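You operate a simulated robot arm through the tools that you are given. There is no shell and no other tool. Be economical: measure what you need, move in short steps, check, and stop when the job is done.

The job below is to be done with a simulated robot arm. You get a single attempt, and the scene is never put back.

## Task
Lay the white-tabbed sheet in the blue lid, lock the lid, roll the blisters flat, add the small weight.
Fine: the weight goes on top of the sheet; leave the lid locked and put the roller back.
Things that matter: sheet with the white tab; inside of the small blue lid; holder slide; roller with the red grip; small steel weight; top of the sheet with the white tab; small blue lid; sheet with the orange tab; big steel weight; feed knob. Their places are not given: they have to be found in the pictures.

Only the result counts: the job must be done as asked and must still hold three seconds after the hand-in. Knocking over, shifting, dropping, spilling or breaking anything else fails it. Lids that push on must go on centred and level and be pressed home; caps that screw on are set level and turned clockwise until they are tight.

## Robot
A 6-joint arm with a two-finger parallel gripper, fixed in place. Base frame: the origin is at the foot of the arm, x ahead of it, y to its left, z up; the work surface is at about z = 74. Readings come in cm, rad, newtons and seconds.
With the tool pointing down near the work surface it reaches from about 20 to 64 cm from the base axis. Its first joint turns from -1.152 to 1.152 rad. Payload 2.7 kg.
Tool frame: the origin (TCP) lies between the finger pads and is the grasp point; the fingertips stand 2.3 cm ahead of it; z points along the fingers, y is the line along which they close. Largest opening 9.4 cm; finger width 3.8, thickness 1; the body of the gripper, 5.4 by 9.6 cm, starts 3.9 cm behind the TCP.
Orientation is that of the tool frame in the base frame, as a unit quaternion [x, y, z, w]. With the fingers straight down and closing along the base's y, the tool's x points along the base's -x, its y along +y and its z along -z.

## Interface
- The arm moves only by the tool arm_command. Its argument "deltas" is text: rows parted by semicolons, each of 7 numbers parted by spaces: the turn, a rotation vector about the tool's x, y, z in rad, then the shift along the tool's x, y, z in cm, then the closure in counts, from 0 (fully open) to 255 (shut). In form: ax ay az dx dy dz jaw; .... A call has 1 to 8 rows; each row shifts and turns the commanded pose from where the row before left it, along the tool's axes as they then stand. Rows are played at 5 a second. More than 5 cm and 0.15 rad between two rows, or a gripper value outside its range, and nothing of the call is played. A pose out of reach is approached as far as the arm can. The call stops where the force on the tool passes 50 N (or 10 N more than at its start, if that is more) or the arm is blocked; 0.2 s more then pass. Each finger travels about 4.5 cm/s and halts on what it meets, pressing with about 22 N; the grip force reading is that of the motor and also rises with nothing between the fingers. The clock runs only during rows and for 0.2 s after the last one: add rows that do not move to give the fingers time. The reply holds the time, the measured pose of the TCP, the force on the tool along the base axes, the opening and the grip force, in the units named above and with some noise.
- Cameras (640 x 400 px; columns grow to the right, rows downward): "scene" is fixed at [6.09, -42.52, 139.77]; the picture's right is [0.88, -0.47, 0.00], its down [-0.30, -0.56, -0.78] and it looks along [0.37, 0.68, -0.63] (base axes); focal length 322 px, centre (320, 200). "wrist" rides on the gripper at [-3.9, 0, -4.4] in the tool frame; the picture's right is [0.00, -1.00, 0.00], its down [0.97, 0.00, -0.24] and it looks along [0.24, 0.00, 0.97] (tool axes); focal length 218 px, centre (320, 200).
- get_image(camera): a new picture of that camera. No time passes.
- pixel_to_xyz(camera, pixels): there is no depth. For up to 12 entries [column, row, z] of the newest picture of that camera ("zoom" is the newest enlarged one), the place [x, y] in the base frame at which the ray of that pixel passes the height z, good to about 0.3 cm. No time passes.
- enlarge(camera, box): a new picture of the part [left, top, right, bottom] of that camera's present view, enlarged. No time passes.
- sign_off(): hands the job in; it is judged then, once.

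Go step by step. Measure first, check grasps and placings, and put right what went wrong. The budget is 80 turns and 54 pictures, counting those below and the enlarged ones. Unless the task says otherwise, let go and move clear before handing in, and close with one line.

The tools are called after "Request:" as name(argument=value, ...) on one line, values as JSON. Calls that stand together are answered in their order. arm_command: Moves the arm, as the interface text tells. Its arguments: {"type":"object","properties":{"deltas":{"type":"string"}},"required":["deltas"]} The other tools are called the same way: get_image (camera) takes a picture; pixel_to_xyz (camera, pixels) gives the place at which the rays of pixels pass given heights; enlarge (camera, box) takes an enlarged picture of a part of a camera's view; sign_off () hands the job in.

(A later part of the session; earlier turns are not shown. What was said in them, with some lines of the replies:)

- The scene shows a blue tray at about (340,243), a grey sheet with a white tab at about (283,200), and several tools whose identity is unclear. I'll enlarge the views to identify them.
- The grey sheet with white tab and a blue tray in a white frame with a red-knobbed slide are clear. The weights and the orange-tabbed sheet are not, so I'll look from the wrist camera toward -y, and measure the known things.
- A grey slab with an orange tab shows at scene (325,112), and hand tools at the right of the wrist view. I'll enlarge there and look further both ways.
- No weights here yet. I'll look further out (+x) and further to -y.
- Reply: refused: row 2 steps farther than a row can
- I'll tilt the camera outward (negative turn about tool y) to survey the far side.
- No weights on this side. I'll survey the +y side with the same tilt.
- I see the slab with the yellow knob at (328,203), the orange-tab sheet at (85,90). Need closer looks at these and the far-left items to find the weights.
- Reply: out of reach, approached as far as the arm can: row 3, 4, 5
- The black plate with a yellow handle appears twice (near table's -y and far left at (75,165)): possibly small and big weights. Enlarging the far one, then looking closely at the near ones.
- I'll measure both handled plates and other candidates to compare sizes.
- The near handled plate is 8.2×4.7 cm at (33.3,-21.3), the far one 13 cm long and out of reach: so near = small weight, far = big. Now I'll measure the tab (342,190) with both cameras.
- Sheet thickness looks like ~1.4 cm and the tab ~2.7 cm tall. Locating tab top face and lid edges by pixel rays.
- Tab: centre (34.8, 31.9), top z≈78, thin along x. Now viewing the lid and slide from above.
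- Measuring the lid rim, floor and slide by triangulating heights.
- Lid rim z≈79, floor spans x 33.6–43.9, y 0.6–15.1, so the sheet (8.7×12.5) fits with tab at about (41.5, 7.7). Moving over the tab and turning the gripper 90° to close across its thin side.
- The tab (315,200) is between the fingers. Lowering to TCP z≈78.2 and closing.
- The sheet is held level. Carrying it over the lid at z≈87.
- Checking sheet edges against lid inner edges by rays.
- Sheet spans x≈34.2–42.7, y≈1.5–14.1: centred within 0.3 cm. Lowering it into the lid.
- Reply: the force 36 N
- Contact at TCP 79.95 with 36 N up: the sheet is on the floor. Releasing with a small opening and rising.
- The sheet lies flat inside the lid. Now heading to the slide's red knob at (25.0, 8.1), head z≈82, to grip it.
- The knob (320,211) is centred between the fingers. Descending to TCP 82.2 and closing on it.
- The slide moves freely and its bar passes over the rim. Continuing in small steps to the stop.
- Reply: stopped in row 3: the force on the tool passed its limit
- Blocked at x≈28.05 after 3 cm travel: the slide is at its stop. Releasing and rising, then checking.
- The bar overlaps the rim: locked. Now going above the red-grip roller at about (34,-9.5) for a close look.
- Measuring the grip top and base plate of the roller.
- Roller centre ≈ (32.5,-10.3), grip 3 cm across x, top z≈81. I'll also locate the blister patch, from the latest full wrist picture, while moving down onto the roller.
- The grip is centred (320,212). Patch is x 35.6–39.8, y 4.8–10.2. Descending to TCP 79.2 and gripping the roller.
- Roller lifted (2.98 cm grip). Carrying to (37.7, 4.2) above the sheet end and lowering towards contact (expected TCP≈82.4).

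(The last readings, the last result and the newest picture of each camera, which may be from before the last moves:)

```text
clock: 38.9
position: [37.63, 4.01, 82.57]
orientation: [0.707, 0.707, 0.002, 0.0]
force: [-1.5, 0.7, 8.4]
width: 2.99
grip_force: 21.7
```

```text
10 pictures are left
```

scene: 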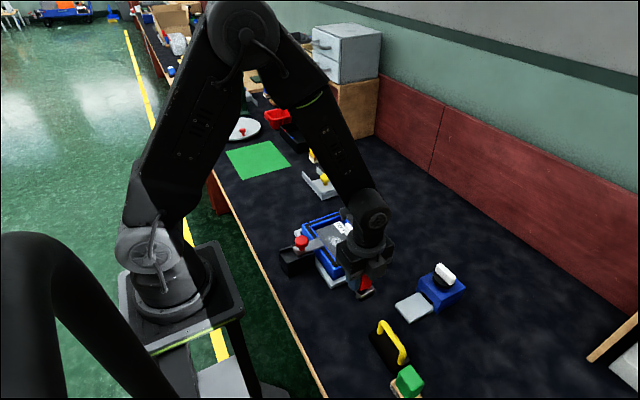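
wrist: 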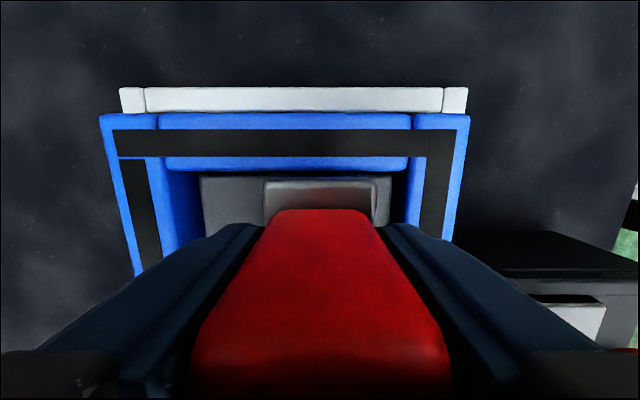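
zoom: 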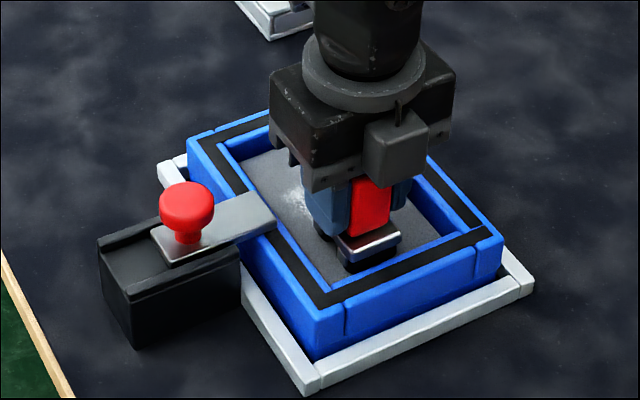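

Contact with 8 N at TCP 82.57. Pressing slightly more and rolling along +y.

Request:
arm_command(deltas="0 0 0 0 0 0.08 255; 0 0 0 1 0 0 255; 0 0 0 1 0 0 255; 0 0 0 1 0 0 255; 0 0 0 1 0 0 255")

Request:
arm_command(deltas="0 0 0 1 0 0 255; 0 0 0 1 0 0 255; 0 0 0 1 0 0 255; 0 0 0 0.7 0 0 255; 0 0 0 0 0 0 255")

Request:
get_image(camera="wrist")

```text
clock: 40.0
position: [37.65, 8.09, 82.55]
orientation: [0.707, 0.707, 0.002, 0.0]
force: [-0.7, -9.9, 26.6]
width: 2.98
grip_force: 21.8
```

```text
clock: 41.2
position: [37.59, 11.91, 82.51]
orientation: [0.707, 0.707, 0.001, 0.0]
force: [-1.1, -3.4, 16.9]
width: 2.99
grip_force: 22.3
```

```text
9 pictures are left
```

wrist: 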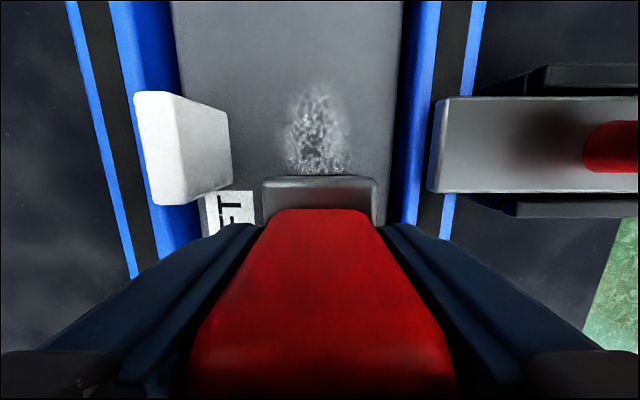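

The blister patch (315,135) is already fainter. Rolling back and forth again with the same pressure.

Request:
arm_command(deltas="0 0 0 -1 0 0.03 255; 0 0 0 -1 0 0 255; 0 0 0 -1 0 0 255; 0 0 0 -1 0 0 255; 0 0 0 -1 0 0 255; 0 0 0 -1 0 0 255; 0 0 0 -1 0 0 255; 0 0 0 -0.6 0 0 255")

Request:
arm_command(deltas="0 0 0 1 0 0 255; 0 0 0 1 0 0 255; 0 0 0 1 0 0 255; 0 0 0 1 0 0 255; 0 0 0 1 0 0 255; 0 0 0 1 0 0 255; 0 0 0 1 0 0 255; 0 0 0 0.6 0 0 255")

Request:
get_image(camera="wrist")

```text
clock: 43.0
position: [37.55, 4.29, 82.75]
orientation: [0.707, 0.707, 0.0, -0.001]
force: [0.5, 4.3, 10.7]
width: 2.97
grip_force: 21.5
```

```text
clock: 44.9
position: [37.63, 11.85, 82.68]
orientation: [0.708, 0.707, -0.001, -0.001]
force: [-0.6, -0.9, 1.5]
width: 2.98
grip_force: 21.7
```

```text
8 pictures are left
```

wrist: 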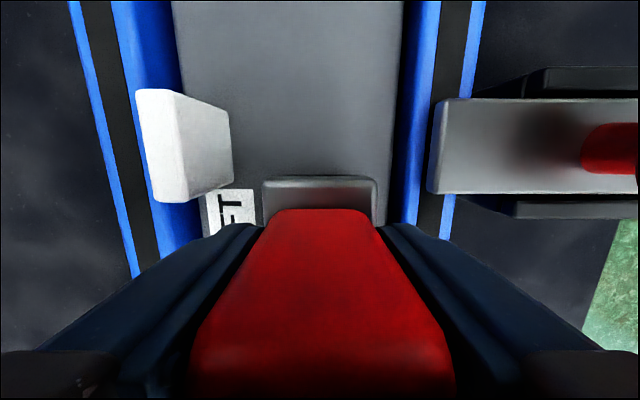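

The visible patch is gone. One more pressed pass back to y≈4.2, then lift.

Request:
arm_command(deltas="0 0 0 0 0 0.2 255; 0 0 0 -1.2 0 0 255; 0 0 0 -1.2 0 0 255; 0 0 0 -1.2 0 0 255; 0 0 0 -1.2 0 0 255; 0 0 0 -1.2 0 0 255; 0 0 0 -1.2 0 0 255; 0 0 0 -0.4 0 0 255")

Request:
arm_command(deltas="0 0 0 0 0 -2 255; 0 0 0 0 0 -3 255; 0 0 0 -3.6 -1.26 0 255; 0 0 0 -3.6 -1.26 0 255; 0 0 0 -3.6 -1.26 0 255; 0 0 0 -3.6 -1.26 0 255; 0 0 0 0 0 0 255")

Request:
enlarge(camera="scene", box=[270, 190, 430, 330])

```text
clock: 46.6
position: [37.8, 4.37, 82.61]
orientation: [0.707, 0.707, 0.004, 0.001]
force: [1.3, 13.8, 41.0]
width: 3.01
grip_force: 21.8
```

```text
clock: 48.2
position: [32.53, -10.44, 87.52]
orientation: [0.707, 0.707, 0.0, -0.001]
force: [0.8, -0.3, -0.8]
width: 2.98
grip_force: 22.3
```

```text
2.86 times, centred on (350, 260) of scene
```

zoom: 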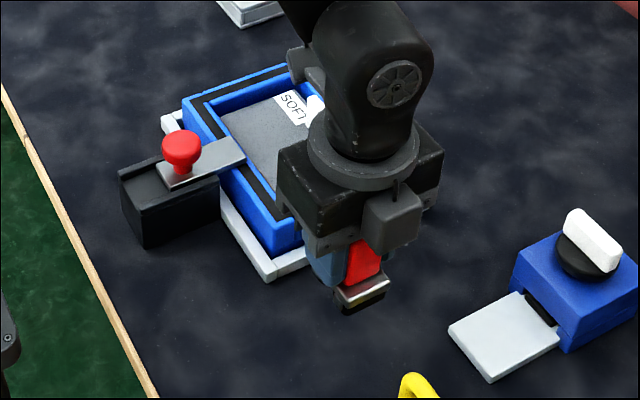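

No blisters visible now. Setting the roller back at its original spot (32.55,-10.45).

Request:
arm_command(deltas="0 0 0 0 0 4 255; 0 0 0 0 0 3.5 255; 0 0 0 0 0 0.5 255; 0 0 0 0 0 0.2 255; 0 0 0 0 0 0.1 255; 0 0 0 0 0 0 255")

```text
clock: 49.6
position: [32.49, -10.29, 79.08]
orientation: [0.707, 0.707, 0.001, -0.001]
force: [-0.7, 0.6, -1.2]
width: 2.96
grip_force: 22.2
```

No contact yet; easing down further.

Request:
arm_command(deltas="0 0 0 0 0 0.08 255; 0 0 0 0 0 0.08 255; 0 0 0 0 0 0 255")

```text
clock: 50.6
position: [32.38, -10.28, 79.06]
orientation: [0.707, 0.707, 0.0, -0.001]
force: [-3.5, 0.8, 8.6]
width: 2.98
grip_force: 21.8
stopped in row 3: the force on the tool passed its limit (the readings are from after the stop); the commanded pose is now the measured one
```

Contact made (8.6 N). Releasing, rising, and moving above the weight.

Request:
arm_command(deltas="0 0 0 0 0 0 200; 0 0 0 0 0 0 120; 0 0 0 0 0 0 80; 0 0 0 0 0 -4 80; 0 0 0 0 0 -5 80; 0 0 0 -5 0.4 -2 80; 0 0 0 -5 0.4 0 80; 0 0 0 0 0 0 80")

Request:
get_image(camera="wrist")

Request:
get_image(camera="scene")

```text
refused: row 6 steps farther than a row can; nothing moved
```

```text
6 pictures are left
```

wrist: 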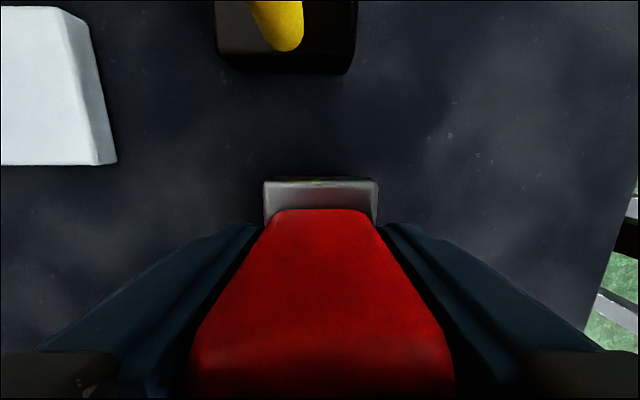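

```text
5 pictures are left
```

scene: 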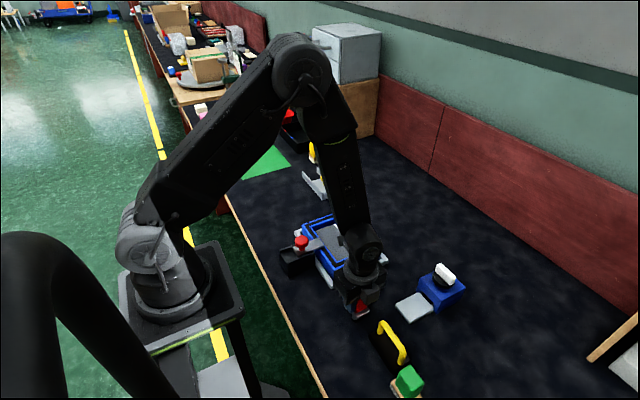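

A row was too long; repeating with shorter steps.

Request:
arm_command(deltas="0 0 0 0 0 0 200; 0 0 0 0 0 0 120; 0 0 0 0 0 0 80; 0 0 0 0 0 -4 80; 0 0 0 0 0 -4.5 80; 0 0 0 -4 0.3 0 80; 0 0 0 -4 0.3 0 80; 0 0 0 -3 0.3 0 80")

Request:
arm_command(deltas="0 0 0 0 0 0 80")

Request:
get_image(camera="wrist")

```text
clock: 52.4
position: [33.37, -21.34, 87.72]
orientation: [0.707, 0.707, 0.0, -0.001]
force: [0.2, -1.2, 0.0]
width: 6.45
grip_force: 0.1
```

```text
clock: 52.8
position: [33.26, -21.29, 87.56]
orientation: [0.707, 0.707, -0.001, -0.001]
force: [0.5, -0.8, -0.2]
width: 6.42
grip_force: 0.0
```

```text
4 pictures are left
```

wrist: 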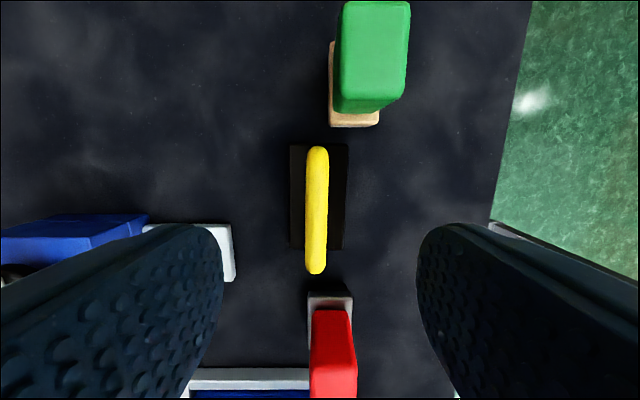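

Handle at cols 304–328, rows 147–273. Triangulating its height.

Request:
pixel_to_xyz(camera="wrist", pixels=[[317, 150, 79], [315, 270, 79], [317, 150, 80], [315, 270, 80], [317, 150, 81], [315, 270, 81], [316, 210, 80], [290, 145, 76], [348, 145, 76], [343, 250, 76], [291, 248, 76]])

Request:
pixel_to_xyz(camera="scene", pixels=[[381, 322, 79], [403.5, 352, 79], [381, 322, 80], [403.5, 352, 80], [381, 322, 81], [403.5, 352, 81]])

```text
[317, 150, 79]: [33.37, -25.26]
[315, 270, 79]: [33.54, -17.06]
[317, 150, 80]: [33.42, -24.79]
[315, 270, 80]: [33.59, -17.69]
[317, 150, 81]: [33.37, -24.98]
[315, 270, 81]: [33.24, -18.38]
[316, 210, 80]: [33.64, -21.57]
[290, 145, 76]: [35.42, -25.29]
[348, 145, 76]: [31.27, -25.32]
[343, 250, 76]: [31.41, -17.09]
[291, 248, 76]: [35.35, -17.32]
```

```text
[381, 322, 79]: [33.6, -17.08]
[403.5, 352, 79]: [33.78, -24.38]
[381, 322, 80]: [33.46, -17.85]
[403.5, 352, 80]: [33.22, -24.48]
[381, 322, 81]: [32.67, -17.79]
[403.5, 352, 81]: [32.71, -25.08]
```

Handle bar centre (33.4,-21.2), top z≈80. Descending to TCP 79.2 and gripping; roller and green brush are clear of the fingers.

Request:
arm_command(deltas="0 0 0 0 0.1 3 100; 0 0 0 0 0 3 130; 0 0 0 0 0 2.3 130; 0 0 0 0 0 0 200; 0 0 0 0 0 0 255; 0 0 0 0 0 0 255; 0 0 0 0 0 0 255")

Request:
arm_command(deltas="0 0 0 0 0 -2 255; 0 0 0 0 0 -3 255; 0 0 0 0 0 -4 255; 0 0 0 0 0 -1 255; 0 0 0 0 0 0 255")

Request:
get_image(camera="scene")

```text
clock: 54.4
position: [33.5, -21.26, 79.25]
orientation: [0.707, 0.707, 0.001, 0.0]
force: [1.6, 0.4, -0.7]
width: 1.27
grip_force: 21.6
```

```text
clock: 55.6
position: [33.54, -21.27, 89.07]
orientation: [0.707, 0.707, 0.0, -0.001]
force: [0.1, -0.2, -5.3]
width: 1.26
grip_force: 21.9
```

```text
3 pictures are left
```

scene: 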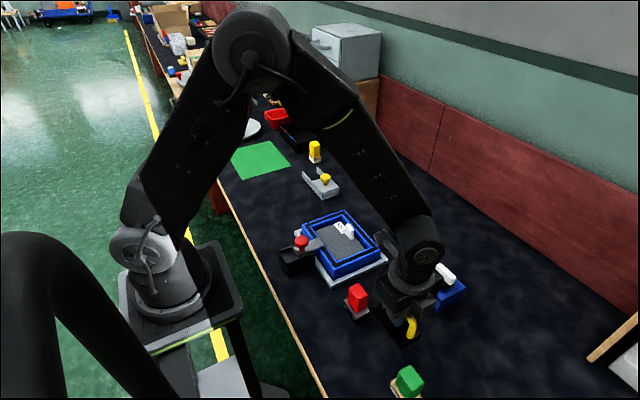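

The 5 N weight is held clear and the roller stands where it was. Carrying it to (37.6, 7.6) at z≈89.

Request:
arm_command(deltas="0 0 0 4.13 0.58 -0.5 255; 0 0 0 4.13 0.58 0 255; 0 0 0 4.13 0.58 0 255; 0 0 0 4.13 0.58 0 255; 0 0 0 4.13 0.58 0 255; 0 0 0 4.13 0.58 0 255; 0 0 0 4.1 0.58 0 255; 0 0 0 0 0 2 255")

Request:
arm_command(deltas="0 0 0 0 0 1 255; 0 0 0 0 0 1 255; 0 0 0 0 0 0 255")

Request:
get_image(camera="wrist")

```text
clock: 57.4
position: [37.55, 7.75, 87.68]
orientation: [0.707, 0.707, 0.0, -0.002]
force: [-0.2, 0.4, -5.6]
width: 1.29
grip_force: 21.5
```

```text
clock: 58.2
position: [37.55, 7.73, 85.83]
orientation: [0.707, 0.707, 0.0, -0.001]
force: [0.2, -0.5, -5.7]
width: 1.25
grip_force: 22.1
```

```text
2 pictures are left
```

wrist: 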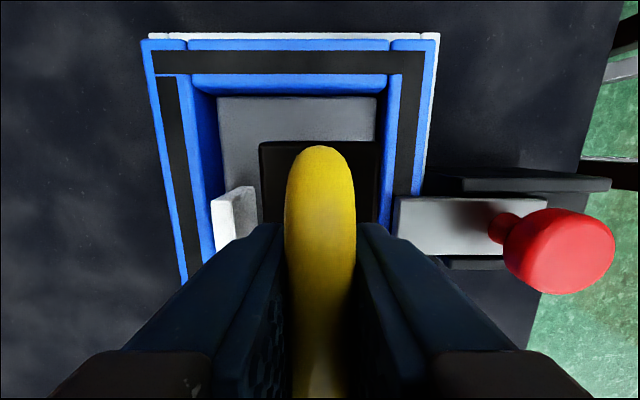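

The plate sits over the sheet clear of tab, walls and slide. Lowering to contact.

Request:
arm_command(deltas="0 0 0 0 0 1.5 255; 0 0 0 0 0 1.2 255; 0 0 0 0 0 0.2 255; 0 0 0 0 0 0.2 255; 0 0 0 0 0 0 255")

```text
clock: 59.4
position: [37.66, 7.72, 82.66]
orientation: [0.707, 0.707, 0.002, -0.001]
force: [-1.6, -0.8, 18.7]
width: 1.27
grip_force: 21.8
```

Contact (force +18.7 N, no longer carrying the weight). Releasing with a small opening and rising.

Request:
arm_command(deltas="0 0 0 0 0 -0.1 255; 0 0 0 0 0 0 200; 0 0 0 0 0 0 170; 0 0 0 0 0 0 170; 0 0 0 0 0 -3 170; 0 0 0 0 0 -4.5 170; 0 0 0 0 0 -4.5 170; 0 0 0 0 0 0 170")

Request:
arm_command(deltas="0 0 0 4 0 -2 170; 0 0 0 4 0 -2 170; 0 0 0 4 0 0 170; 0 0 0 4 0 0 170; 0 0 0 4 0 0 170; 0 0 0 0 0 0 170")

Request:
enlarge(camera="scene", box=[260, 190, 420, 330])

```text
clock: 61.2
position: [37.54, 7.51, 94.84]
orientation: [0.707, 0.707, 0.0, -0.002]
force: [0.5, 0.8, 0.4]
width: 3.15
grip_force: 0.0
```

```text
clock: 62.6
position: [37.55, 27.57, 98.72]
orientation: [0.707, 0.707, 0.0, -0.001]
force: [0.5, 0.5, 0.3]
width: 3.12
grip_force: 0.1
```

```text
2.86 times, centred on (340, 260) of scene
```

zoom: 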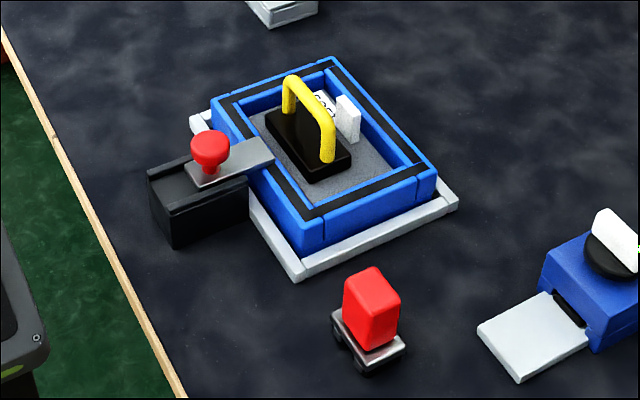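

The last picture shows the weight flat on the sheet, the slide locked over the lid rim, the roller back in its place and the arm clear. Handing in.

Request:
sign_off()

```text
The job is handed in.
```

I handed the job in: the white-tabbed sheet lies in the locked blue lid with its blisters rolled flat, the small weight is on top, and the roller is back in its place.
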